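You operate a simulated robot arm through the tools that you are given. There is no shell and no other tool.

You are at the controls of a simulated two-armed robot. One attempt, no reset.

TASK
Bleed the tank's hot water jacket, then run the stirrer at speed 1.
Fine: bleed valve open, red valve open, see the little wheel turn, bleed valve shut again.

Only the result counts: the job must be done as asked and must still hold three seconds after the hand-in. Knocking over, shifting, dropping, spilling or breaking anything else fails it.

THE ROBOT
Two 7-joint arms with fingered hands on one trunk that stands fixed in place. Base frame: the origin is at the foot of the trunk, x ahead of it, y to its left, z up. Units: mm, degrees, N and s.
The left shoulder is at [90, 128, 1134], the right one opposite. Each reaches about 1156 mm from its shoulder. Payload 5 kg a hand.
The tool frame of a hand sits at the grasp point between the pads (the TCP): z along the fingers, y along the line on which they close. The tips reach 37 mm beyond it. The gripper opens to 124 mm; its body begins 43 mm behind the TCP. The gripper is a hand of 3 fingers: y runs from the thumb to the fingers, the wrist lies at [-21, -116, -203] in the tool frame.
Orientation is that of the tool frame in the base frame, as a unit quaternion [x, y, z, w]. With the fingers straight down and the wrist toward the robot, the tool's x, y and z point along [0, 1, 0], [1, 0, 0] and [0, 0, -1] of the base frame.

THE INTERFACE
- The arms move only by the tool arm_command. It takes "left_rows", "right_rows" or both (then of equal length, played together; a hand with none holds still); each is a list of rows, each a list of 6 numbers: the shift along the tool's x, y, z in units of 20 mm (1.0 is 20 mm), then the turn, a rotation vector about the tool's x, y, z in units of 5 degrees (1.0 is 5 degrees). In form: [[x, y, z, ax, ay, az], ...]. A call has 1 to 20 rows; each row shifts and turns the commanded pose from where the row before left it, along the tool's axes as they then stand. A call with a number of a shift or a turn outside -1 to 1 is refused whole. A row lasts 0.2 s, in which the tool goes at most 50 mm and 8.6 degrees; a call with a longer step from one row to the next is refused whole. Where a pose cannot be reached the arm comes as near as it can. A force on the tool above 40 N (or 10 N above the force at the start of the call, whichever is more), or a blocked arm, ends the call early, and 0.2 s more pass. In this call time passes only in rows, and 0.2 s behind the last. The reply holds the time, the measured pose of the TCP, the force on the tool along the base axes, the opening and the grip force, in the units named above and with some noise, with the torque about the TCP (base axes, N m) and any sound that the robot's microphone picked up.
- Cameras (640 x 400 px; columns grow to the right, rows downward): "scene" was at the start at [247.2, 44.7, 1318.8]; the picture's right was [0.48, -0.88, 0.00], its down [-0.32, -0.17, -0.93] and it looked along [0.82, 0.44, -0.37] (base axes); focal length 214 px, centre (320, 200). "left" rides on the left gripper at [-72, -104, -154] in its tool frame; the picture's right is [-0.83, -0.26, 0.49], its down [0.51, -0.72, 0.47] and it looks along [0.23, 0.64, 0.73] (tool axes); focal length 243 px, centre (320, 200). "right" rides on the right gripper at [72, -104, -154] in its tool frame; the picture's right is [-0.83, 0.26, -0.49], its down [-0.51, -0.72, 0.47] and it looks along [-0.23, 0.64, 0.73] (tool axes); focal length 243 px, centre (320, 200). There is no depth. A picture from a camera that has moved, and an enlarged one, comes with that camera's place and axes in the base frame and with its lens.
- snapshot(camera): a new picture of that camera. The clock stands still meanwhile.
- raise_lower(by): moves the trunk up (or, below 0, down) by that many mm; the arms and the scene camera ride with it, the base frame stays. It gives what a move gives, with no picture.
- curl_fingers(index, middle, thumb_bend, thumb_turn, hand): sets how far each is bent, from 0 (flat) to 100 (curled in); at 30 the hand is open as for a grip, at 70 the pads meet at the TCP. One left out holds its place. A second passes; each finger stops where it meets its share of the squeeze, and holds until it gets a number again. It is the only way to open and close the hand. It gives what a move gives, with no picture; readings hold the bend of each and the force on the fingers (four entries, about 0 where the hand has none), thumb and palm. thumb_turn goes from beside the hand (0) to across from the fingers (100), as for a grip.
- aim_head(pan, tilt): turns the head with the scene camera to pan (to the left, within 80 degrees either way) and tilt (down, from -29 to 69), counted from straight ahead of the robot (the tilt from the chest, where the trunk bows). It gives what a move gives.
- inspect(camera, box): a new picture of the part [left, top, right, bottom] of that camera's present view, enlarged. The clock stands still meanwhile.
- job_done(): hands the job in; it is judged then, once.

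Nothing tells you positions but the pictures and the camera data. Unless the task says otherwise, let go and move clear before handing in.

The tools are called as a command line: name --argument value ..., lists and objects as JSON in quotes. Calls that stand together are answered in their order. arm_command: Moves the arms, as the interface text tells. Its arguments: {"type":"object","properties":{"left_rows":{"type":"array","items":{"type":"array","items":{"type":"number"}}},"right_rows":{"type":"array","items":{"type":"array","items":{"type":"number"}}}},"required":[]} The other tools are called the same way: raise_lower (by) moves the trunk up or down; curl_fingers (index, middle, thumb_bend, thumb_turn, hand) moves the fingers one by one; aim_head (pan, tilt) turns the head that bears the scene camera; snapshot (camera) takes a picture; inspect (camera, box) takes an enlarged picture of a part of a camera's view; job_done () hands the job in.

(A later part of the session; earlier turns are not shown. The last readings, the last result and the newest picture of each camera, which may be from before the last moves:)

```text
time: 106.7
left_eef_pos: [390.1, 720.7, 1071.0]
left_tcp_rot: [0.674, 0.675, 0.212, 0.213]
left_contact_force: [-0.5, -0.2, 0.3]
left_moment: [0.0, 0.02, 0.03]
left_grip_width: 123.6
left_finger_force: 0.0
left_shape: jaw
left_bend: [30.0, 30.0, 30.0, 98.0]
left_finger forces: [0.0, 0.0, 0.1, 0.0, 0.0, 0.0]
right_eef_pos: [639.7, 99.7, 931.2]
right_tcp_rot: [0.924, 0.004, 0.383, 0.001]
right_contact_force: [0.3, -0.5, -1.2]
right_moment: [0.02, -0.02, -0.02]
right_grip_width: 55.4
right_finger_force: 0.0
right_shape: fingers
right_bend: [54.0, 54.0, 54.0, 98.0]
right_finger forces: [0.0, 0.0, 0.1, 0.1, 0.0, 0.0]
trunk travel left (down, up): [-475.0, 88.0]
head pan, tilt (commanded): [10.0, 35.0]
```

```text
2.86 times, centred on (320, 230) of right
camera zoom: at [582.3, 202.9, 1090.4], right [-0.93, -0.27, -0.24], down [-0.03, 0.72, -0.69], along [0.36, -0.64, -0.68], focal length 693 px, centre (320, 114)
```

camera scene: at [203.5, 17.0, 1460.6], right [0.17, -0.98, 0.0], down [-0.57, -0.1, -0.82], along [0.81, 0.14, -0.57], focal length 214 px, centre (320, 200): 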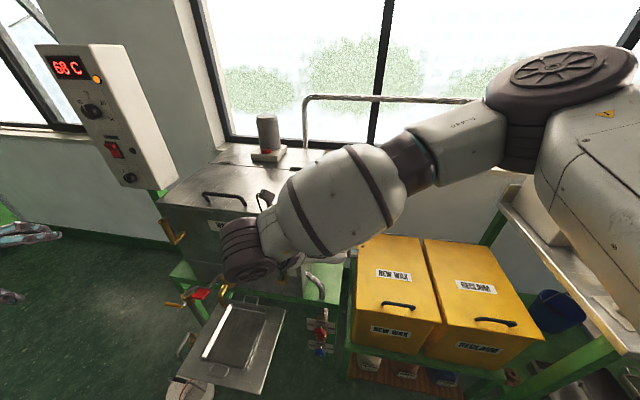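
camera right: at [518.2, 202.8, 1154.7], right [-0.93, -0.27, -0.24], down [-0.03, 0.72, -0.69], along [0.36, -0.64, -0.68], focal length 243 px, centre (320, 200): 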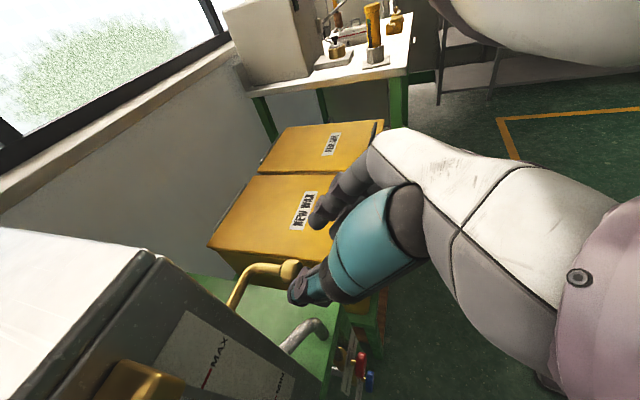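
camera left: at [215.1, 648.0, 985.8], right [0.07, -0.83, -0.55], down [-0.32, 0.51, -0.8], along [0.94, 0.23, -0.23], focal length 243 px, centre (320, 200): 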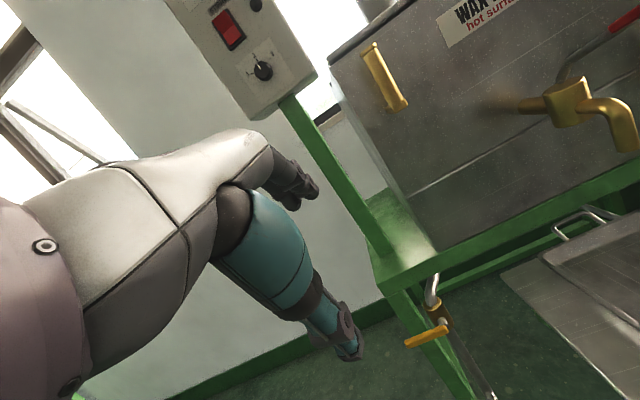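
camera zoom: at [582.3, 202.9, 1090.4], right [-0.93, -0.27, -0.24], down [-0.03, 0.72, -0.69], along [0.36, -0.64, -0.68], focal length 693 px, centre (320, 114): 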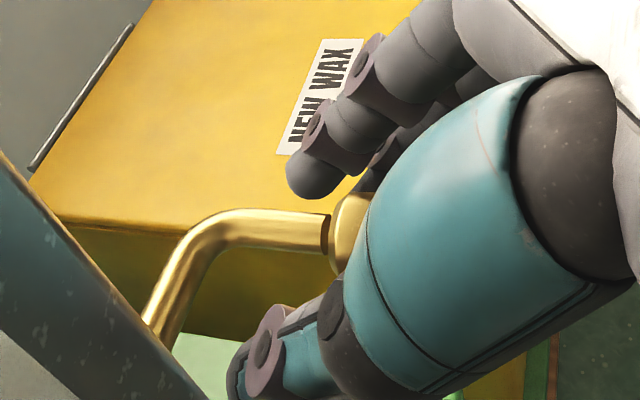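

The knob sits at the grasp point. Closing thumb and fingers onto it.

curl_fingers --hand "right" --index 68 --middle 68 --thumb_bend 68

inspect --camera "right" --box '[240, 160, 400, 300]'

```text
time: 107.7
left_eef_pos: [389.3, 720.3, 1071.6]
left_tcp_rot: [0.674, 0.675, 0.212, 0.213]
left_contact_force: [0.0, -0.1, 0.7]
left_moment: [0.03, -0.03, -0.01]
left_grip_width: 124.1
left_finger_force: 0.0
left_shape: jaw
left_bend: [30.0, 30.0, 30.0, 98.0]
left_finger forces: [0.0, 0.0, 0.0, 0.0, 0.1, 0.1]
right_eef_pos: [639.8, 99.5, 931.1]
right_tcp_rot: [0.924, 0.004, 0.383, 0.0]
right_contact_force: [1.0, 2.3, 0.0]
right_moment: [0.0, 0.03, -0.02]
right_grip_width: 14.5
right_finger_force: 1.2
right_shape: fingers
right_bend: [68.0, 68.0, 67.0, 100.0]
right_finger forces: [0.1, 0.1, 0.0, 0.1, 1.9, 0.0]
trunk travel left (down, up): [-475.0, 88.0]
head pan, tilt (commanded): [10.0, 35.0]
```

```text
2.86 times, centred on (320, 230) of right
camera zoom: at [582.0, 203.0, 1090.4], right [-0.93, -0.27, -0.24], down [-0.03, 0.72, -0.69], along [0.36, -0.64, -0.68], focal length 693 px, centre (320, 114)
```

zoom: 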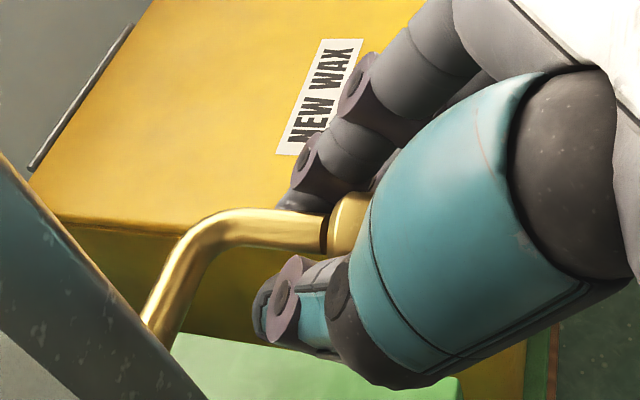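

The finger tips closed behind the knob, around the pipe neck, so I'm about 20 mm too deep. I open, back off along the finger direction by 20 mm and close again.

curl_fingers --hand "right" --index 54 --middle 54 --thumb_bend 54

arm_command --right_rows '[[0, 0, -0.5, 0, 0, 0], [0, 0, -0.5, 0, 0, 0]]'

curl_fingers --hand "right" --index 68 --middle 68 --thumb_bend 68

inspect --camera "right" --box '[240, 160, 400, 300]'

```text
time: 108.7
left_eef_pos: [390.4, 720.3, 1072.7]
left_tcp_rot: [0.674, 0.674, 0.213, 0.213]
left_contact_force: [0.3, -1.4, -0.2]
left_moment: [0.03, -0.01, 0.03]
left_grip_width: 123.8
left_finger_force: 0.0
left_shape: jaw
left_bend: [30.0, 30.0, 30.0, 98.0]
left_finger forces: [0.1, 0.1, 0.0, 0.0, 0.1, 0.1]
right_eef_pos: [639.0, 99.5, 931.3]
right_tcp_rot: [0.924, 0.003, 0.383, 0.001]
right_contact_force: [-0.3, 0.4, 0.7]
right_moment: [-0.02, -0.01, -0.01]
right_grip_width: 54.2
right_finger_force: 0.1
right_shape: fingers
right_bend: [54.0, 54.0, 54.0, 99.0]
right_finger forces: [0.1, 0.0, 0.1, 0.0, 0.1, 0.0]
trunk travel left (down, up): [-475.0, 88.0]
head pan, tilt (commanded): [10.0, 35.0]
```

```text
time: 109.3
left_eef_pos: [390.0, 720.1, 1070.8]
left_tcp_rot: [0.674, 0.674, 0.213, 0.213]
left_contact_force: [-0.2, 0.5, -0.2]
left_moment: [0.02, -0.04, -0.04]
left_grip_width: 124.0
left_finger_force: 0.0
left_shape: jaw
left_bend: [30.0, 30.0, 30.0, 98.0]
left_finger forces: [0.1, 0.0, 0.0, 0.1, 0.1, 0.0]
right_eef_pos: [624.8, 98.7, 943.9]
right_tcp_rot: [0.924, 0.004, 0.383, 0.001]
right_contact_force: [-0.2, -0.3, 0.4]
right_moment: [0.03, 0.02, -0.02]
right_grip_width: 54.4
right_finger_force: 0.1
right_shape: fingers
right_bend: [54.0, 54.0, 54.0, 99.0]
right_finger forces: [0.0, 0.0, 0.0, 0.1, 0.1, 0.0]
trunk travel left (down, up): [-475.0, 88.0]
head pan, tilt (commanded): [10.0, 35.0]
```

```text
time: 110.3
left_eef_pos: [389.3, 720.7, 1070.8]
left_tcp_rot: [0.674, 0.674, 0.213, 0.213]
left_contact_force: [-1.0, -0.2, -0.1]
left_moment: [0.01, -0.01, 0.0]
left_grip_width: 123.9
left_finger_force: 0.1
left_shape: jaw
left_bend: [30.0, 30.0, 30.0, 98.0]
left_finger forces: [0.0, 0.1, 0.1, 0.1, 0.0, 0.0]
right_eef_pos: [625.5, 100.6, 944.7]
right_tcp_rot: [0.924, 0.004, 0.383, 0.0]
right_contact_force: [2.1, 1.3, -1.0]
right_moment: [0.02, 0.0, 0.04]
right_grip_width: 23.9
right_finger_force: 4.1
right_shape: fingers
right_bend: [65.0, 68.0, 64.0, 100.0]
right_finger forces: [2.7, 0.6, 0.1, 0.0, 5.0, 0.0]
trunk travel left (down, up): [-475.0, 88.0]
head pan, tilt (commanded): [10.0, 35.0]
```

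```text
2.86 times, centred on (320, 230) of right
camera zoom: at [568.5, 203.3, 1103.9], right [-0.93, -0.27, -0.24], down [-0.03, 0.72, -0.69], along [0.36, -0.64, -0.68], focal length 693 px, centre (320, 114)
```

zoom: 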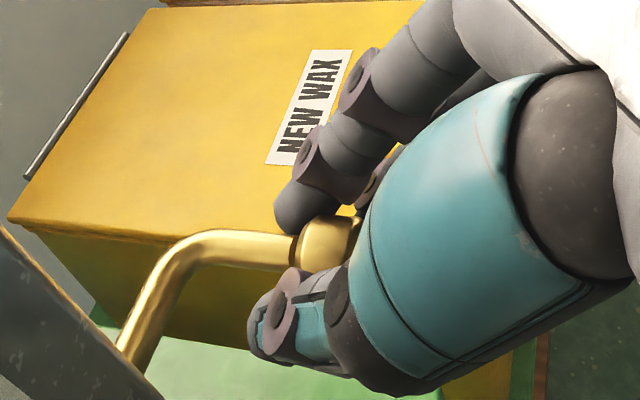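

Now thumb and index hold the knob. I squeeze a bit more firmly, then try a small clockwise twist about the knob's axis and watch the torque.

curl_fingers --hand "right" --index 78 --middle 78 --thumb_bend 78

arm_command --right_rows '[[0, 0.06, 0, 0.707, 0, 0.707], [0, 0.06, 0, 0.707, 0, 0.707], [0, 0.06, 0, 0.707, 0, 0.707]]'

inspect --camera "right" --box '[240, 160, 400, 300]'

```text
time: 111.3
left_eef_pos: [390.9, 720.6, 1070.1]
left_tcp_rot: [0.675, 0.675, 0.212, 0.211]
left_contact_force: [-0.2, 0.5, -0.3]
left_moment: [-0.01, 0.01, 0.0]
left_grip_width: 123.8
left_finger_force: 0.1
left_shape: jaw
left_bend: [30.0, 30.0, 30.0, 98.0]
left_finger forces: [0.1, 0.0, 0.0, 0.0, 0.0, 0.0]
right_eef_pos: [626.5, 99.2, 943.1]
right_tcp_rot: [0.924, 0.004, 0.382, 0.0]
right_contact_force: [6.5, 0.3, -14.2]
right_moment: [0.0, 0.1, 0.2]
right_grip_width: 19.6
right_finger_force: 22.7
right_shape: fingers
right_bend: [72.0, 71.0, 66.0, 100.0]
right_finger forces: [11.1, 12.5, 0.0, 0.0, 21.9, 0.0]
trunk travel left (down, up): [-475.0, 88.0]
head pan, tilt (commanded): [10.0, 35.0]
```

```text
time: 112.1
left_eef_pos: [390.4, 720.8, 1069.8]
left_tcp_rot: [0.674, 0.675, 0.213, 0.211]
left_contact_force: [0.9, 0.2, 0.1]
left_moment: [0.03, -0.02, 0.0]
left_grip_width: 123.6
left_finger_force: 0.1
left_shape: jaw
left_bend: [30.0, 30.0, 30.0, 98.0]
left_finger forces: [0.0, 0.0, 0.0, 0.0, 0.0, 0.0]
right_eef_pos: [627.9, 95.9, 942.2]
right_tcp_rot: [0.917, -0.046, 0.378, -0.122]
right_contact_force: [7.9, 4.8, -16.9]
right_moment: [0.02, 0.06, 0.23]
right_grip_width: 18.9
right_finger_force: 23.2
right_shape: fingers
right_bend: [72.0, 71.0, 67.0, 100.0]
right_finger forces: [11.0, 13.8, 0.0, 0.0, 22.3, 0.0]
trunk travel left (down, up): [-475.0, 88.0]
head pan, tilt (commanded): [10.0, 35.0]
```

```text
2.86 times, centred on (320, 230) of right
camera zoom: at [570.5, 154.9, 1124.2], right [-0.93, -0.2, -0.3], down [-0.03, 0.88, -0.48], along [0.36, -0.44, -0.82], focal length 693 px, centre (320, 114)
```

zoom: 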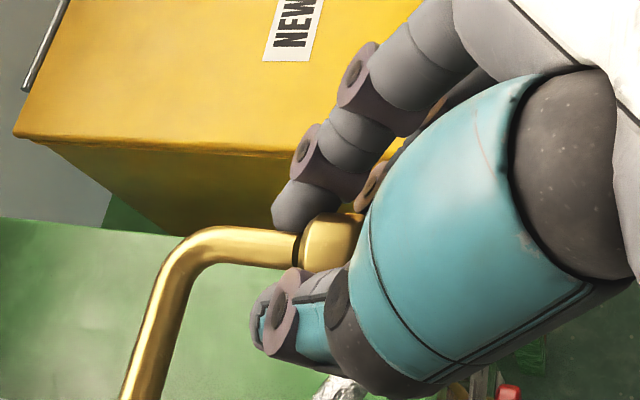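

Almost no resisting torque, so the knob seems to follow clockwise. Continuing the swing.

arm_command --right_rows '[[0, 0.06, 0, 0.707, 0, 0.707], [0, 0.06, 0, 0.707, 0, 0.707], [0, 0.06, 0, 0.707, 0, 0.707], [0, 0.06, 0, 0.707, 0, 0.707], [0, 0.06, 0, 0.707, 0, 0.707], [0, 0.06, 0, 0.707, 0, 0.707]]'

inspect --camera "right" --box '[240, 160, 400, 300]'

snapshot --camera "scene"

```text
time: 113.5
left_eef_pos: [391.9, 720.9, 1070.0]
left_tcp_rot: [0.675, 0.674, 0.212, 0.213]
left_contact_force: [-1.0, -1.0, -0.4]
left_moment: [0.0, 0.02, 0.0]
left_grip_width: 123.7
left_finger_force: 0.1
left_shape: jaw
left_bend: [30.0, 30.0, 30.0, 98.0]
left_finger forces: [0.0, 0.0, 0.0, 0.1, 0.0, 0.0]
right_eef_pos: [626.6, 90.4, 939.4]
right_tcp_rot: [0.855, -0.143, 0.352, -0.354]
right_contact_force: [11.4, 12.5, -18.3]
right_moment: [-0.06, 0.02, 0.19]
right_grip_width: 18.9
right_finger_force: 24.3
right_shape: fingers
right_bend: [72.0, 71.0, 67.0, 100.0]
right_finger forces: [13.2, 15.5, 0.0, 0.1, 20.1, 0.0]
trunk travel left (down, up): [-475.0, 88.0]
head pan, tilt (commanded): [10.0, 35.0]
```

```text
2.86 times, centred on (320, 230) of right
camera zoom: at [571.3, 51.1, 1127.0], right [-0.94, -0.02, -0.35], down [-0.03, 1.0, 0.02], along [0.35, 0.03, -0.94], focal length 693 px, centre (320, 114)
```

zoom: 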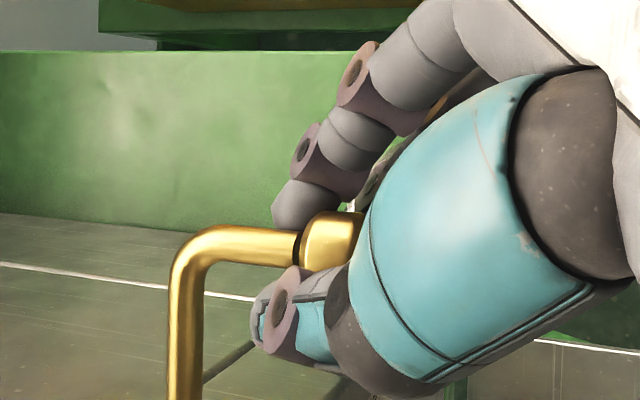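

```text
taken
camera scene: at [206.4, 16.9, 1460.1], right [0.17, -0.98, 0.0], down [-0.57, -0.1, -0.82], along [0.81, 0.14, -0.58], focal length 214 px, centre (320, 200)
```

scene: 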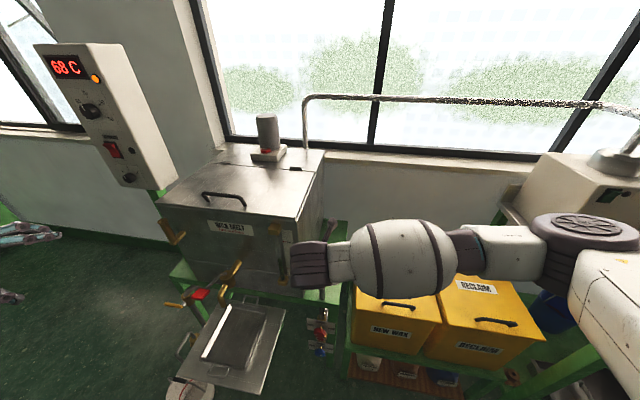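

45° turned with negligible torque. Continuing to 90°.

arm_command --right_rows '[[0, 0.06, 0, 0.707, 0, 0.707], [0, 0.06, 0, 0.707, 0, 0.707], [0, 0.06, 0, 0.707, 0, 0.707], [0, 0.06, 0, 0.707, 0, 0.707], [0, 0.06, 0, 0.707, 0, 0.707], [0, 0.06, 0, 0.707, 0, 0.707], [0, 0.06, 0, 0.707, 0, 0.707], [0, 0.06, 0, 0.707, 0, 0.707]]'

inspect --camera "right" --box '[240, 160, 400, 300]'

inspect --camera "scene" --box '[270, 220, 350, 290]'

```text
time: 115.3
left_eef_pos: [391.8, 721.3, 1068.4]
left_tcp_rot: [0.674, 0.675, 0.212, 0.211]
left_contact_force: [0.9, 0.4, -0.1]
left_moment: [0.02, 0.03, 0.01]
left_grip_width: 123.6
left_finger_force: 0.1
left_shape: jaw
left_bend: [30.0, 30.0, 30.0, 98.0]
left_finger forces: [0.1, 0.0, 0.0, 0.0, 0.0, 0.0]
right_eef_pos: [626.8, 86.1, 931.7]
right_tcp_rot: [0.684, -0.255, 0.28, -0.624]
right_contact_force: [18.6, 12.8, -4.9]
right_moment: [-0.31, -0.18, -0.05]
right_grip_width: 18.8
right_finger_force: 25.2
right_shape: fingers
right_bend: [72.0, 71.0, 67.0, 100.0]
right_finger forces: [15.7, 12.1, 0.0, 0.0, 22.5, 0.0]
trunk travel left (down, up): [-475.0, 88.0]
head pan, tilt (commanded): [10.0, 35.0]
```

```text
2.86 times, centred on (320, 230) of right
camera zoom: at [571.8, -64.1, 1050.3], right [-0.94, 0.21, -0.28], down [-0.03, 0.76, 0.65], along [0.35, 0.62, -0.7], focal length 693 px, centre (320, 114)
```

zoom: 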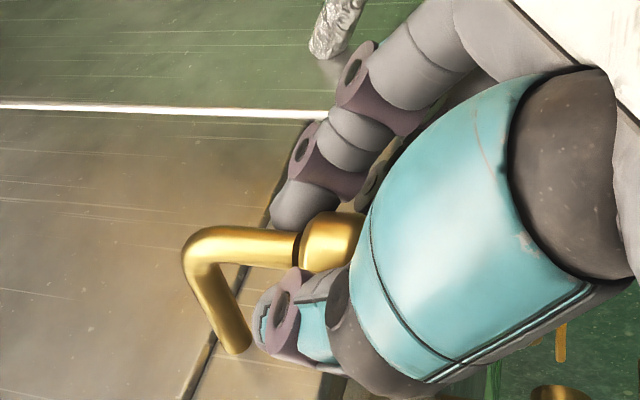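

```text
5.71 times, centred on (310, 255) of scene
camera zoom: at [205.8, 17.3, 1460.3], right [0.17, -0.98, 0.0], down [-0.57, -0.1, -0.82], along [0.81, 0.14, -0.58], focal length 1226 px, centre (377, -114)
```

zoom: 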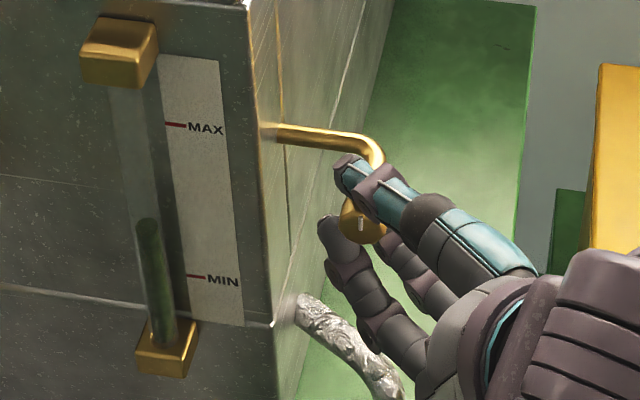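

The knob turned with the hand: its pointer now points straight up, and a resisting torque of about 0.3 Nm has appeared. I'll try a little further to learn whether 12 o'clock is a stop.

arm_command --right_rows '[[0, 0.06, 0, 0.707, 0, 0.707], [0, 0.06, 0, 0.707, 0, 0.707]]'

inspect --camera "scene" --box '[290, 235, 340, 275]'

```text
time: 115.9
left_eef_pos: [391.7, 721.2, 1070.2]
left_tcp_rot: [0.674, 0.675, 0.212, 0.212]
left_contact_force: [-0.3, 0.0, 0.6]
left_moment: [-0.01, 0.02, 0.01]
left_grip_width: 123.8
left_finger_force: 0.0
left_shape: jaw
left_bend: [30.0, 30.0, 30.0, 98.0]
left_finger forces: [0.0, 0.0, 0.0, 0.1, 0.0, 0.0]
right_eef_pos: [627.0, 85.3, 928.1]
right_tcp_rot: [-0.627, 0.279, -0.257, 0.68]
right_contact_force: [22.1, 10.0, -7.0]
right_moment: [-0.59, -0.06, -0.15]
right_grip_width: 18.4
right_finger_force: 27.5
right_shape: fingers
right_bend: [72.0, 72.0, 66.0, 100.0]
right_finger forces: [18.5, 11.4, 0.0, 0.0, 24.8, 0.1]
trunk travel left (down, up): [-475.0, 88.0]
head pan, tilt (commanded): [10.0, 35.0]
```

```text
10.00 times, centred on (315, 255) of scene
camera zoom: at [206.6, 17.5, 1460.1], right [0.17, -0.98, 0.0], down [-0.57, -0.1, -0.82], along [0.81, 0.14, -0.58], focal length 2145 px, centre (370, -350)
```

zoom: 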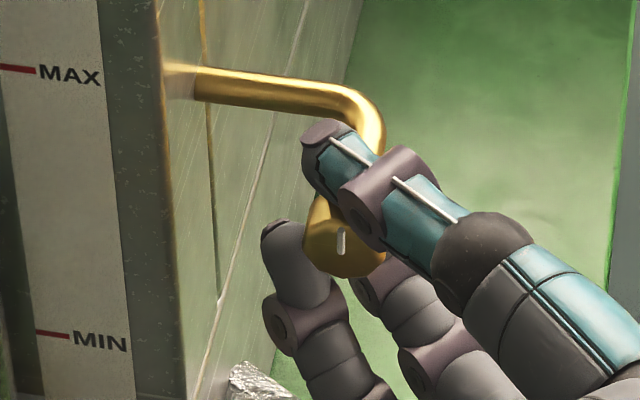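

Torque climbs steeply now, so straight up is the stop: a quarter turn, bleed open. I relax the twist by two rows and release the knob.

arm_command --right_rows '[[0, -0.06, 0, -0.707, 0, -0.707], [0, -0.06, 0, -0.707, 0, -0.707]]'

curl_fingers --hand "right" --index 54 --middle 54 --thumb_bend 54

inspect --camera "scene" --box '[290, 235, 340, 275]'

inspect --camera "scene" --box '[290, 290, 350, 370]'

```text
time: 116.5
left_eef_pos: [391.7, 722.4, 1070.0]
left_tcp_rot: [0.675, 0.674, 0.212, 0.213]
left_contact_force: [0.6, 0.1, 0.1]
left_moment: [-0.02, 0.01, -0.04]
left_grip_width: 123.8
left_finger_force: 0.1
left_shape: jaw
left_bend: [30.0, 30.0, 30.0, 98.0]
left_finger forces: [0.0, 0.1, 0.0, 0.1, 0.0, 0.0]
right_eef_pos: [626.9, 86.6, 931.8]
right_tcp_rot: [0.685, -0.255, 0.28, -0.622]
right_contact_force: [20.8, 14.0, -4.0]
right_moment: [-0.15, -0.22, -0.11]
right_grip_width: 18.4
right_finger_force: 25.8
right_shape: fingers
right_bend: [72.0, 71.0, 67.0, 100.0]
right_finger forces: [18.5, 13.2, 0.0, 0.0, 19.8, 0.0]
trunk travel left (down, up): [-475.0, 88.0]
head pan, tilt (commanded): [10.0, 35.0]
```

```text
time: 117.5
left_eef_pos: [389.7, 720.3, 1071.0]
left_tcp_rot: [0.674, 0.675, 0.213, 0.213]
left_contact_force: [0.6, -1.0, -0.5]
left_moment: [-0.02, 0.02, -0.02]
left_grip_width: 123.8
left_finger_force: 0.0
left_shape: jaw
left_bend: [30.0, 30.0, 30.0, 98.0]
left_finger forces: [0.1, 0.0, 0.0, 0.0, 0.0, 0.0]
right_eef_pos: [624.4, 85.2, 933.3]
right_tcp_rot: [0.684, -0.255, 0.281, -0.623]
right_contact_force: [-0.6, 0.1, 0.0]
right_moment: [-0.01, -0.02, -0.01]
right_grip_width: 54.5
right_finger_force: 0.1
right_shape: fingers
right_bend: [54.0, 54.0, 54.0, 99.0]
right_finger forces: [0.0, 0.0, 0.0, 0.1, 0.0, 0.0]
trunk travel left (down, up): [-475.0, 88.0]
head pan, tilt (commanded): [10.0, 35.0]
```

```text
10.00 times, centred on (315, 255) of scene
camera zoom: at [203.4, 16.2, 1460.6], right [0.17, -0.98, 0.0], down [-0.57, -0.1, -0.82], along [0.81, 0.14, -0.57], focal length 2145 px, centre (370, -350)
```

zoom: 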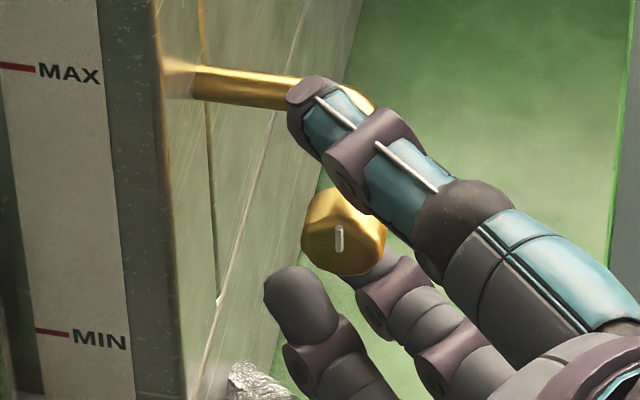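

```text
5.00 times, centred on (320, 330) of scene
camera zoom: at [203.4, 16.2, 1460.6], right [0.17, -0.98, 0.0], down [-0.57, -0.1, -0.82], along [0.81, 0.14, -0.57], focal length 1072 px, centre (320, -450)
```

zoom: 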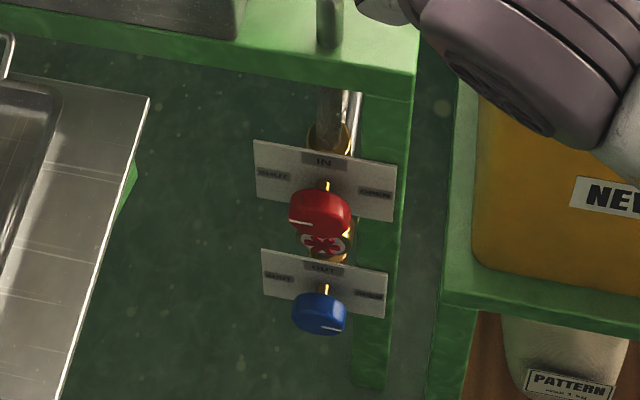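

The pointer stays straight up with the hand off: bleed valve open. Now I withdraw the hand along the finger direction and to a spot in front, ready to go down to the red valve.

arm_command --right_rows '[[0, 0, -0.9, 0, 0, 0], [0, 0, -0.9, 0, 0, 0], [0, 0, -0.9, 0, 0, 0], [0, 0, -0.9, 0, 0, 0], [0, 0, -0.9, 0, 0, 0], [-0.81, -0.04, 0, 0, 0, 0], [-0.81, -0.04, 0, 0, 0, 0], [-0.6, -0.04, 0, 0, 0, 0]]'

snapshot --camera "scene"

snapshot --camera "right"

```text
time: 119.3
left_eef_pos: [388.9, 719.1, 1071.8]
left_tcp_rot: [0.674, 0.674, 0.213, 0.213]
left_contact_force: [0.1, 0.3, 0.0]
left_moment: [0.04, 0.01, 0.01]
left_grip_width: 123.5
left_finger_force: 0.1
left_shape: jaw
left_bend: [30.0, 30.0, 30.0, 98.0]
left_finger forces: [0.1, 0.0, 0.1, 0.1, 0.1, 0.1]
right_eef_pos: [528.8, 53.1, 938.5]
right_tcp_rot: [0.684, -0.255, 0.281, -0.623]
right_contact_force: [-0.4, 0.3, -0.3]
right_moment: [0.03, 0.01, 0.03]
right_grip_width: 54.9
right_finger_force: 0.0
right_shape: fingers
right_bend: [54.0, 54.0, 54.0, 99.0]
right_finger forces: [0.0, 0.0, 0.0, 0.1, 0.0, 0.1]
trunk travel left (down, up): [-475.0, 88.0]
head pan, tilt (commanded): [10.0, 35.0]
```

```text
taken
camera scene: at [202.6, 16.1, 1460.7], right [0.17, -0.98, 0.0], down [-0.56, -0.1, -0.82], along [0.81, 0.14, -0.57], focal length 214 px, centre (320, 200)
```

scene: 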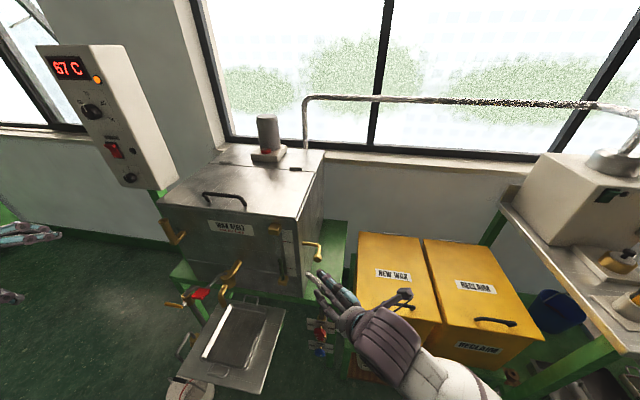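

```text
taken
camera right: at [473.6, -98.3, 1057.3], right [-0.94, 0.21, -0.28], down [-0.03, 0.76, 0.65], along [0.35, 0.62, -0.7], focal length 243 px, centre (320, 200)
```

right: 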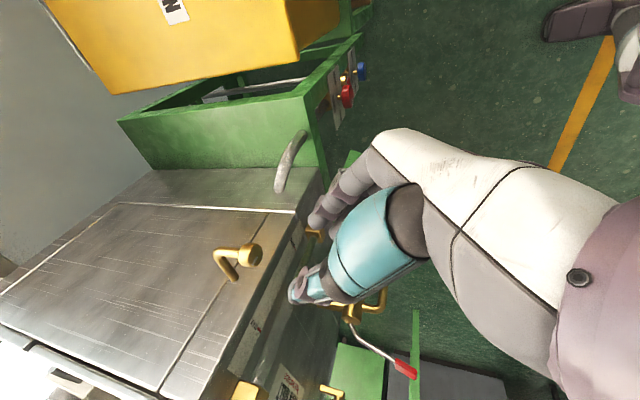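

The arm is now in a good posture with the elbow low. I lower the trunk 250 mm so the hand comes down in the corridor in front of the manifold.

raise_lower --by -250

snapshot --camera "scene"

snapshot --camera "right"

```text
time: 121.9
left_eef_pos: [388.5, 720.5, 821.1]
left_tcp_rot: [0.674, 0.674, 0.214, 0.213]
left_contact_force: [-0.6, -0.9, 0.1]
left_moment: [0.01, 0.01, 0.0]
left_grip_width: 123.8
left_finger_force: 0.1
left_shape: jaw
left_bend: [30.0, 30.0, 30.0, 98.0]
left_finger forces: [0.0, 0.1, 0.0, 0.0, 0.1, 0.0]
right_eef_pos: [497.0, 51.7, 614.6]
right_tcp_rot: [0.707, -0.312, 0.214, -0.597]
right_contact_force: [0.0, 0.4, 0.6]
right_moment: [0.01, 0.01, 0.0]
right_grip_width: 54.5
right_finger_force: 0.0
right_shape: fingers
right_bend: [54.0, 54.0, 54.0, 99.0]
right_finger forces: [0.1, 0.0, 0.1, 0.0, 0.0, 0.1]
trunk travel left (down, up): [-225.0, 338.0]
head pan, tilt (commanded): [10.0, 35.0]
```

```text
taken
camera scene: at [280.3, 15.7, 1192.9], right [0.17, -0.98, 0.0], down [-0.56, -0.1, -0.82], along [0.81, 0.14, -0.57], focal length 214 px, centre (320, 200)
```

scene: 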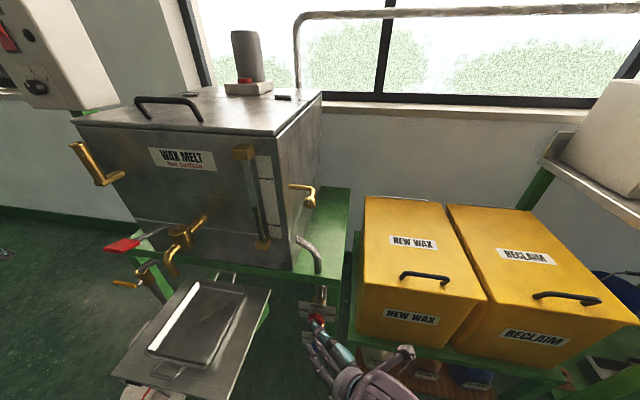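

```text
taken
camera right: at [464.4, -98.4, 742.6], right [-0.97, 0.2, -0.1], down [0.09, 0.76, 0.65], along [0.21, 0.62, -0.75], focal length 243 px, centre (320, 200)
```

right: 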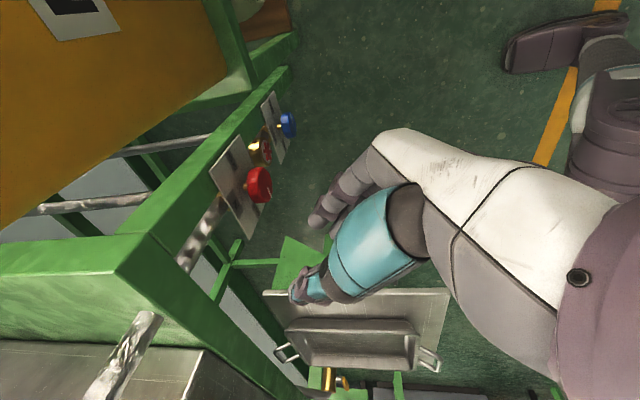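

The right camera now looks straight at the manifold. I'll zoom in to measure the red knob with both cameras.

inspect --camera "right" --box '[190, 80, 330, 250]'

inspect --camera "scene" --box '[280, 280, 380, 380]'

```text
2.35 times, centred on (260, 165) of right
camera zoom: at [464.4, -98.4, 742.6], right [-0.97, 0.2, -0.1], down [0.09, 0.76, 0.65], along [0.21, 0.62, -0.75], focal length 571 px, centre (461, 282)
```

zoom: 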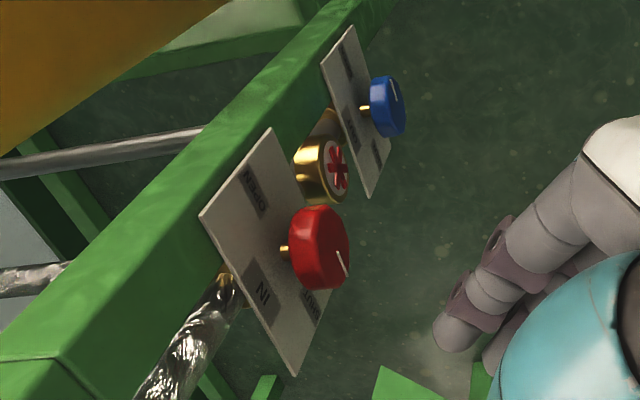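

```text
4.00 times, centred on (330, 330) of scene
camera zoom: at [280.3, 15.7, 1192.9], right [0.17, -0.98, 0.0], down [-0.56, -0.1, -0.82], along [0.81, 0.14, -0.57], focal length 858 px, centre (280, -320)
```

zoom: 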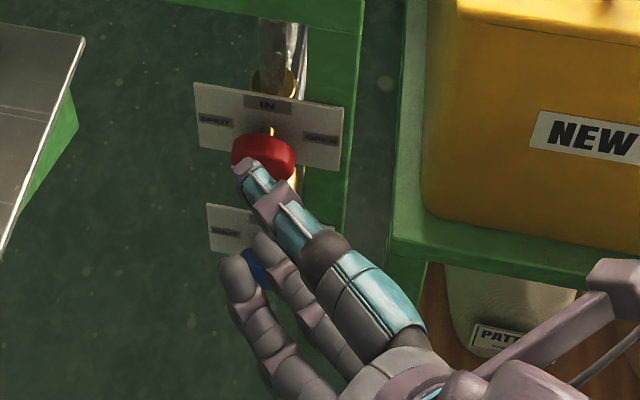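

The red knob's centre is about [626, 91, 465], 53 mm across, pointer at SHUT on the left. I open the hand wider and swing it to fingers nearly forward, with the thumb upper-left and fingers lower-right.

curl_fingers --hand "right" --index 44 --middle 44 --thumb_bend 44

arm_command --right_rows '[[0, 0, 0, -0.345, 0.535, -0.863], [0, 0, 0, -0.345, 0.535, -0.863], [0, 0, 0, -0.345, 0.535, -0.863], [0, 0, 0, -0.345, 0.535, -0.863], [0, 0, 0, -0.345, 0.535, -0.863], [0, 0, 0, -0.345, 0.535, -0.863], [0, 0, 0, -0.345, 0.535, -0.863], [0, 0, 0, -0.345, 0.535, -0.863], [0, 0, 0, -0.345, 0.535, -0.863], [0, 0, 0, -0.345, 0.535, -0.863], [0, 0, 0, -0.345, 0.535, -0.863]]'

snapshot --camera "scene"

snapshot --camera "right"

```text
time: 122.9
left_eef_pos: [389.7, 719.8, 820.8]
left_tcp_rot: [0.675, 0.674, 0.213, 0.213]
left_contact_force: [-0.5, -0.1, 0.0]
left_moment: [0.0, 0.0, 0.0]
left_grip_width: 123.9
left_finger_force: 0.0
left_shape: jaw
left_bend: [30.0, 30.0, 30.0, 98.0]
left_finger forces: [0.0, 0.1, 0.0, 0.0, 0.0, 0.0]
right_eef_pos: [496.2, 53.1, 615.6]
right_tcp_rot: [0.707, -0.312, 0.214, -0.597]
right_contact_force: [0.1, 0.2, -0.8]
right_moment: [-0.02, 0.01, 0.0]
right_grip_width: 85.7
right_finger_force: 0.0
right_shape: fingers
right_bend: [44.0, 44.0, 44.0, 97.0]
right_finger forces: [0.1, 0.0, 0.0, 0.0, 0.1, 0.1]
trunk travel left (down, up): [-225.0, 338.0]
head pan, tilt (commanded): [10.0, 35.0]
```

```text
time: 125.3
left_eef_pos: [389.6, 719.5, 821.8]
left_tcp_rot: [0.674, 0.675, 0.213, 0.212]
left_contact_force: [0.2, 0.7, 0.9]
left_moment: [-0.01, 0.02, 0.0]
left_grip_width: 123.9
left_finger_force: 0.0
left_shape: jaw
left_bend: [30.0, 30.0, 30.0, 98.0]
left_finger forces: [0.1, 0.1, 0.0, 0.0, 0.0, 0.1]
right_eef_pos: [495.8, 53.2, 616.3]
right_tcp_rot: [0.707, -0.312, 0.215, -0.598]
right_contact_force: [-0.6, -0.5, -0.5]
right_moment: [-0.01, -0.01, -0.01]
right_grip_width: 85.8
right_finger_force: 0.2
right_shape: fingers
right_bend: [44.0, 44.0, 44.0, 97.0]
right_finger forces: [0.1, 0.1, 0.0, 0.1, 0.1, 0.1]
right hand out of reach, approached as far as the arm can: row 1, 2, 3, 4, 5, 6, 7, 8, 9, 10, 11
trunk travel left (down, up): [-225.0, 338.0]
head pan, tilt (commanded): [10.0, 35.0]
```

```text
taken
camera scene: at [280.5, 15.8, 1192.8], right [0.17, -0.98, 0.0], down [-0.56, -0.1, -0.82], along [0.81, 0.14, -0.57], focal length 214 px, centre (320, 200)
```

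scene: 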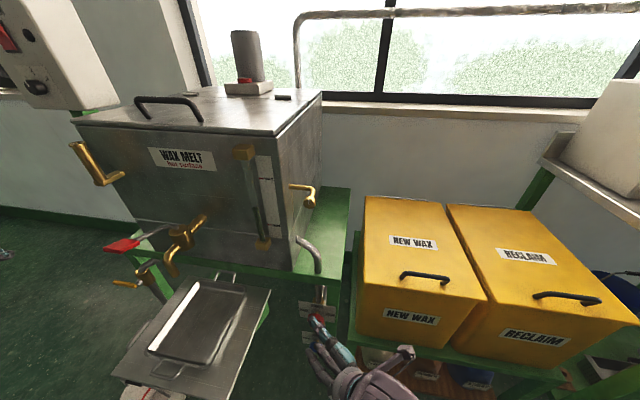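

```text
taken
camera right: at [464.4, -98.4, 742.5], right [-0.97, 0.2, -0.1], down [0.09, 0.76, 0.65], along [0.21, 0.62, -0.75], focal length 243 px, centre (320, 200)
```

right: 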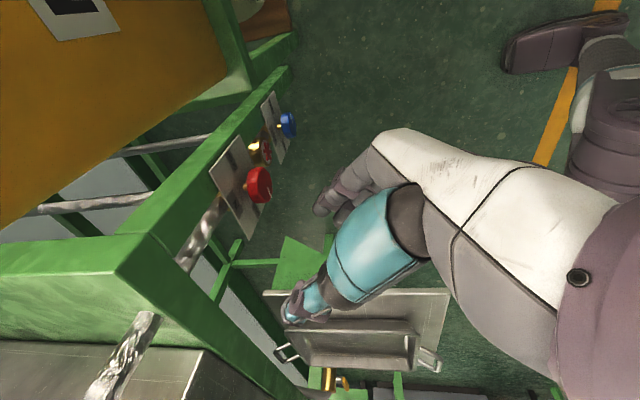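

The arm is folded too tightly right after lowering. I extend it by moving the hand down 120 mm in the free space before re-orienting.

arm_command --right_rows '[[0.07, 0.98, 0.19, 0, 0, 0], [0.07, 0.98, 0.19, 0, 0, 0], [0.07, 0.98, 0.19, 0, 0, 0], [0.07, 0.98, 0.19, 0, 0, 0], [0.07, 0.98, 0.19, 0, 0, 0], [0.07, 0.98, 0.19, 0, 0, 0]]'

snapshot --camera "scene"

```text
time: 126.7
left_eef_pos: [389.0, 719.2, 819.6]
left_tcp_rot: [0.674, 0.675, 0.213, 0.212]
left_contact_force: [0.2, 0.2, -0.3]
left_moment: [0.0, -0.01, 0.02]
left_grip_width: 123.9
left_finger_force: 0.2
left_shape: jaw
left_bend: [30.0, 30.0, 30.0, 98.0]
left_finger forces: [0.0, 0.0, 0.0, 0.0, 0.0, 0.1]
right_eef_pos: [493.4, 36.4, 506.0]
right_tcp_rot: [0.707, -0.311, 0.214, -0.597]
right_contact_force: [0.4, 0.0, 0.1]
right_moment: [0.01, 0.0, 0.01]
right_grip_width: 86.1
right_finger_force: 0.0
right_shape: fingers
right_bend: [44.0, 44.0, 44.0, 97.0]
right_finger forces: [0.0, 0.1, 0.0, 0.1, 0.1, 0.0]
right hand out of reach, approached as far as the arm can: row 1, 2, 3
trunk travel left (down, up): [-225.0, 338.0]
head pan, tilt (commanded): [10.0, 35.0]
```

```text
taken
camera scene: at [280.5, 15.9, 1192.8], right [0.17, -0.98, 0.0], down [-0.56, -0.1, -0.82], along [0.81, 0.14, -0.57], focal length 214 px, centre (320, 200)
```

scene: 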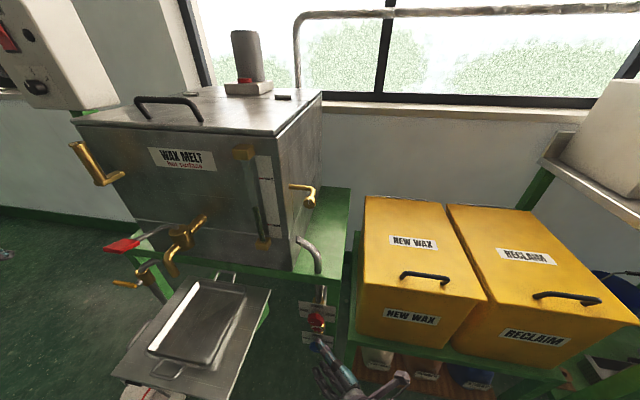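

Reachable again. Now the re-orientation towards fingers-forward.

arm_command --right_rows '[[0, 0, 0, -0.345, 0.535, -0.863], [0, 0, 0, -0.345, 0.535, -0.863], [0, 0, 0, -0.345, 0.535, -0.863], [0, 0, 0, -0.345, 0.535, -0.863], [0, 0, 0, -0.345, 0.535, -0.863], [0, 0, 0, -0.345, 0.535, -0.863], [0, 0, 0, -0.345, 0.535, -0.863], [0, 0, 0, -0.345, 0.535, -0.863], [0, 0, 0, -0.345, 0.535, -0.863], [0, 0, 0, -0.345, 0.535, -0.863], [0, 0, 0, -0.345, 0.535, -0.863]]'

snapshot --camera "scene"

snapshot --camera "right"

```text
time: 129.1
left_eef_pos: [388.4, 719.6, 821.0]
left_tcp_rot: [0.674, 0.675, 0.213, 0.213]
left_contact_force: [-0.4, 1.0, -0.3]
left_moment: [0.01, 0.01, 0.03]
left_grip_width: 123.7
left_finger_force: 0.1
left_shape: jaw
left_bend: [30.0, 30.0, 30.0, 98.0]
left_finger forces: [0.1, 0.1, 0.0, 0.1, 0.1, 0.0]
right_eef_pos: [492.6, 36.9, 505.9]
right_tcp_rot: [0.707, -0.312, 0.215, -0.597]
right_contact_force: [0.3, -0.1, -0.4]
right_moment: [-0.02, -0.05, 0.01]
right_grip_width: 86.1
right_finger_force: 0.1
right_shape: fingers
right_bend: [44.0, 44.0, 44.0, 97.0]
right_finger forces: [0.0, 0.0, 0.1, 0.1, 0.1, 0.0]
right hand out of reach, approached as far as the arm can: row 1, 2, 3, 4, 5, 6, 7, 8, 9, 10, 11
trunk travel left (down, up): [-225.0, 338.0]
head pan, tilt (commanded): [10.0, 35.0]
```

```text
taken
camera scene: at [280.5, 15.8, 1192.8], right [0.17, -0.98, 0.0], down [-0.56, -0.1, -0.82], along [0.81, 0.14, -0.57], focal length 214 px, centre (320, 200)
```

scene: 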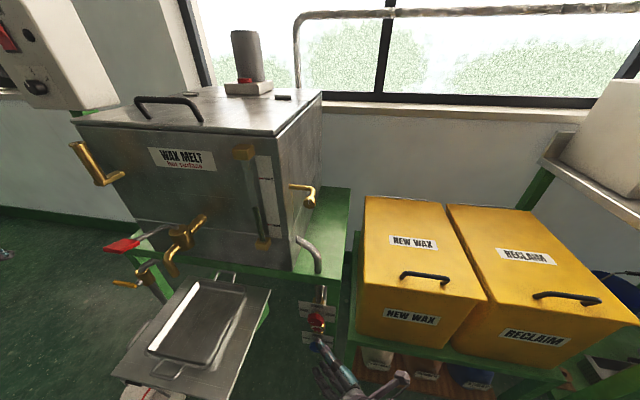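

```text
taken
camera right: at [461.3, -114.3, 633.4], right [-0.97, 0.2, -0.1], down [0.09, 0.76, 0.65], along [0.21, 0.62, -0.75], focal length 243 px, centre (320, 200)
```

right: 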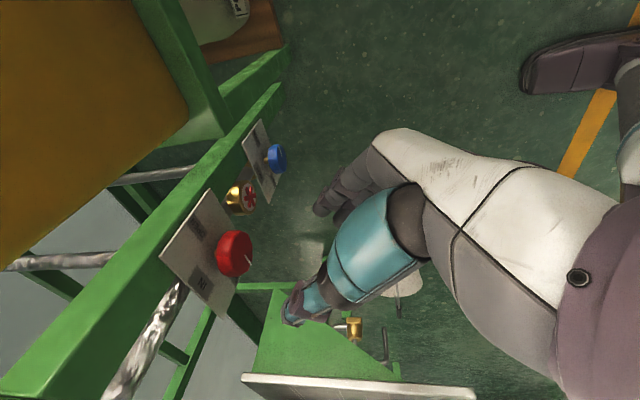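

I'll test the components separately: first a pure yaw to bring the fingers more forward.

arm_command --right_rows '[[0, 0, 0, 0.07, 0.978, 0.194], [0, 0, 0, 0.07, 0.978, 0.194], [0, 0, 0, 0.07, 0.978, 0.194], [0, 0, 0, 0.07, 0.978, 0.194]]'

arm_command --right_rows '[[0, 0, 0, -0.7138, 0.1856, -0.6752], [0, 0, 0, -0.7138, 0.1856, -0.6752], [0, 0, 0, -0.7138, 0.1856, -0.6752]]'

```text
time: 130.1
left_eef_pos: [388.2, 719.5, 822.0]
left_tcp_rot: [0.675, 0.674, 0.212, 0.213]
left_contact_force: [0.0, 0.2, -0.2]
left_moment: [0.0, -0.03, -0.01]
left_grip_width: 123.7
left_finger_force: 0.0
left_shape: jaw
left_bend: [30.0, 30.0, 30.0, 98.0]
left_finger forces: [0.0, 0.0, 0.0, 0.0, 0.1, 0.1]
right_eef_pos: [494.1, 37.1, 506.5]
right_tcp_rot: [0.707, -0.311, 0.214, -0.597]
right_contact_force: [0.4, -0.5, 0.1]
right_moment: [0.01, -0.03, -0.01]
right_grip_width: 86.1
right_finger_force: 0.1
right_shape: fingers
right_bend: [44.0, 44.0, 44.0, 97.0]
right_finger forces: [0.0, 0.1, 0.0, 0.0, 0.0, 0.0]
right hand out of reach, approached as far as the arm can: row 1, 2, 3, 4
trunk travel left (down, up): [-225.0, 338.0]
head pan, tilt (commanded): [10.0, 35.0]
```

```text
time: 130.9
left_eef_pos: [389.9, 719.9, 821.7]
left_tcp_rot: [0.674, 0.674, 0.213, 0.213]
left_contact_force: [0.5, -0.6, -0.8]
left_moment: [0.0, 0.0, 0.01]
left_grip_width: 123.5
left_finger_force: 0.1
left_shape: jaw
left_bend: [30.0, 30.0, 30.0, 98.0]
left_finger forces: [0.0, 0.0, 0.0, 0.0, 0.0, 0.1]
right_eef_pos: [493.0, 36.2, 507.0]
right_tcp_rot: [0.708, -0.312, 0.214, -0.597]
right_contact_force: [1.0, 0.2, 1.3]
right_moment: [0.03, -0.01, -0.04]
right_grip_width: 86.1
right_finger_force: 0.1
right_shape: fingers
right_bend: [44.0, 44.0, 44.0, 97.0]
right_finger forces: [0.0, 0.0, 0.0, 0.0, 0.0, 0.0]
right hand out of reach, approached as far as the arm can: row 1, 2, 3
trunk travel left (down, up): [-225.0, 338.0]
head pan, tilt (commanded): [10.0, 35.0]
```

arm_command --right_rows '[[0, 0, 0, 0.7138, -0.1856, 0.6752], [0, 0, 0, 0.7138, -0.1856, 0.6752]]'

arm_command --right_rows '[[0.5, 0, 0.7, 0, 0, 0], [0.5, 0, 0.7, 0, 0, 0]]'

aim_head --pan 0 --tilt 60

snapshot --camera "scene"

```text
time: 131.5
left_eef_pos: [389.3, 720.7, 820.8]
left_tcp_rot: [0.674, 0.675, 0.213, 0.213]
left_contact_force: [0.2, 1.3, 0.8]
left_moment: [0.0, -0.03, 0.01]
left_grip_width: 123.5
left_finger_force: 0.1
left_shape: jaw
left_bend: [30.0, 30.0, 30.0, 98.0]
left_finger forces: [0.0, 0.0, 0.1, 0.0, 0.0, 0.1]
right_eef_pos: [496.2, 37.3, 506.9]
right_tcp_rot: [-0.652, 0.329, -0.186, 0.657]
right_contact_force: [-0.5, 1.0, 0.5]
right_moment: [0.0, 0.02, 0.01]
right_grip_width: 85.9
right_finger_force: 0.1
right_shape: fingers
right_bend: [44.0, 44.0, 44.0, 97.0]
right_finger forces: [0.0, 0.0, 0.1, 0.1, 0.0, 0.0]
trunk travel left (down, up): [-225.0, 338.0]
head pan, tilt (commanded): [10.0, 35.0]
```

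```text
time: 132.1
left_eef_pos: [390.1, 720.0, 820.0]
left_tcp_rot: [0.675, 0.674, 0.213, 0.213]
left_contact_force: [0.5, 0.8, -0.6]
left_moment: [0.01, 0.01, -0.02]
left_grip_width: 123.5
left_finger_force: 0.0
left_shape: jaw
left_bend: [30.0, 30.0, 30.0, 98.0]
left_finger forces: [0.1, 0.0, 0.0, 0.0, 0.0, 0.0]
right_eef_pos: [527.9, 43.7, 502.0]
right_tcp_rot: [-0.653, 0.329, -0.186, 0.657]
right_contact_force: [0.5, -0.1, -0.5]
right_moment: [-0.03, 0.01, -0.02]
right_grip_width: 86.1
right_finger_force: 0.1
right_shape: fingers
right_bend: [44.0, 44.0, 44.0, 97.0]
right_finger forces: [0.0, 0.0, 0.1, 0.1, 0.1, 0.0]
trunk travel left (down, up): [-225.0, 338.0]
head pan, tilt (commanded): [10.0, 35.0]
```

```text
time: 132.9
left_eef_pos: [389.6, 719.2, 821.4]
left_tcp_rot: [0.674, 0.674, 0.213, 0.214]
left_contact_force: [-0.5, 0.1, 0.1]
left_moment: [0.02, 0.02, 0.01]
left_grip_width: 123.6
left_finger_force: 0.0
left_shape: jaw
left_bend: [30.0, 30.0, 30.0, 98.0]
left_finger forces: [0.0, 0.0, 0.0, 0.1, 0.0, 0.0]
right_eef_pos: [527.1, 44.0, 500.8]
right_tcp_rot: [-0.652, 0.33, -0.185, 0.657]
right_contact_force: [-0.8, 0.0, 0.2]
right_moment: [-0.01, 0.0, -0.04]
right_grip_width: 86.3
right_finger_force: 0.2
right_shape: fingers
right_bend: [44.0, 44.0, 44.0, 97.0]
right_finger forces: [0.0, 0.0, 0.1, 0.1, 0.0, 0.0]
trunk travel left (down, up): [-225.0, 338.0]
head pan, tilt (commanded): [0.0, 60.0]
```

```text
taken
camera scene: at [260.4, 0.5, 1158.6], right [0.0, -1.0, 0.0], down [-0.87, 0.0, -0.5], along [0.5, 0.0, -0.87], focal length 214 px, centre (320, 200)
```

scene: 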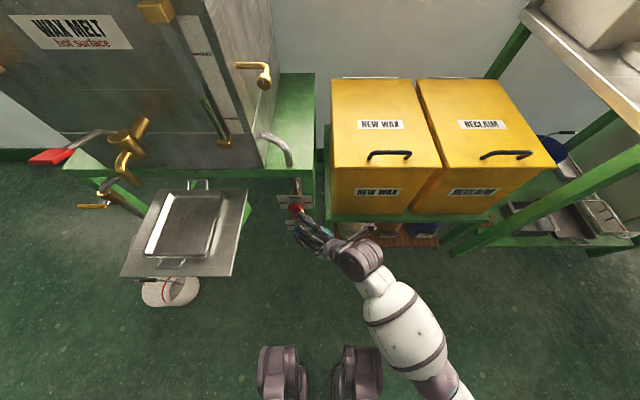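

From the head the posture looks natural: elbow back at the right, hand reaching forward. Clockwise swing is free and counter-clockwise is at its limit, so I'll start the red knob's stroke from a more clockwise hand position; turning there now with the fingers more forward.

arm_command --right_rows '[[0, 0, 0, 0.76, 0.79, 0.51], [0, 0, 0, 0.76, 0.79, 0.51], [0, 0, 0, 0.76, 0.79, 0.51], [0, 0, 0, 0.76, 0.79, 0.51], [0, 0, 0, 0.76, 0.79, 0.51], [0, 0, 0, 0.76, 0.79, 0.51]]'

snapshot --camera "scene"

snapshot --camera "right"

```text
time: 134.6
left_eef_pos: [390.1, 720.4, 819.2]
left_tcp_rot: [0.674, 0.675, 0.211, 0.212]
left_contact_force: [0.6, -0.5, -1.0]
left_moment: [-0.04, 0.0, 0.0]
left_grip_width: 123.8
left_finger_force: 0.0
left_shape: jaw
left_bend: [30.0, 30.0, 30.0, 98.0]
left_finger forces: [0.0, 0.0, 0.1, 0.1, 0.0, 0.0]
right_eef_pos: [561.3, -7.7, 526.1]
right_tcp_rot: [-0.436, 0.44, -0.327, 0.714]
right_contact_force: [0.7, 1.0, 0.2]
right_moment: [-0.01, -0.01, 0.01]
right_grip_width: 86.2
right_finger_force: 0.1
right_shape: fingers
right_bend: [44.0, 44.0, 44.0, 97.0]
right_finger forces: [0.0, 0.0, 0.1, 0.0, 0.0, 0.0]
trunk travel left (down, up): [-225.0, 338.0]
head pan, tilt (commanded): [0.0, 60.0]
stopped in row 6 (right hand): the arm was blocked; the commanded pose is now the measured one
```

```text
taken
camera scene: at [261.3, 0.8, 1156.5], right [0.0, -1.0, 0.0], down [-0.87, 0.0, -0.5], along [0.5, 0.0, -0.87], focal length 214 px, centre (320, 200)
```

scene: 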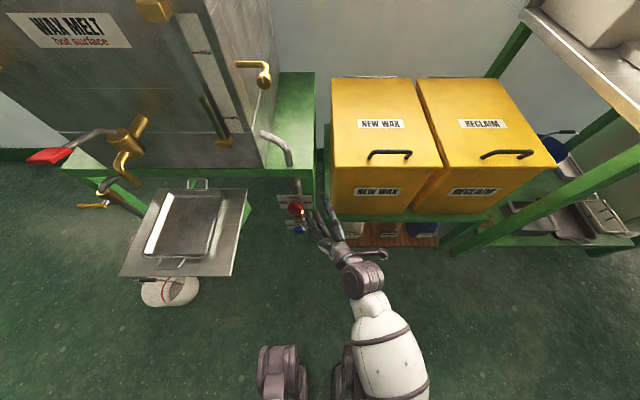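

```text
taken
camera right: at [442.1, -164.0, 560.5], right [-0.76, 0.65, -0.07], down [0.17, 0.29, 0.94], along [0.63, 0.7, -0.33], focal length 243 px, centre (320, 200)
```

right: 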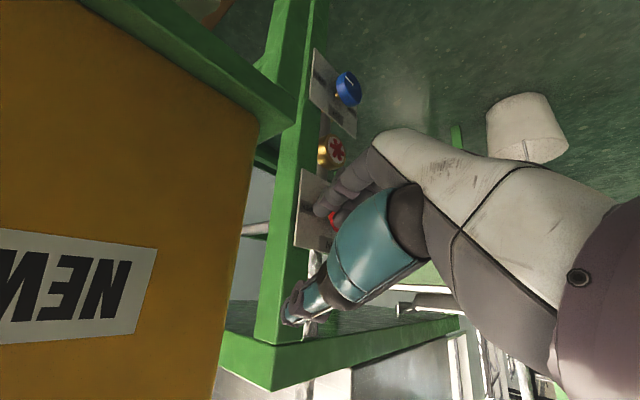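

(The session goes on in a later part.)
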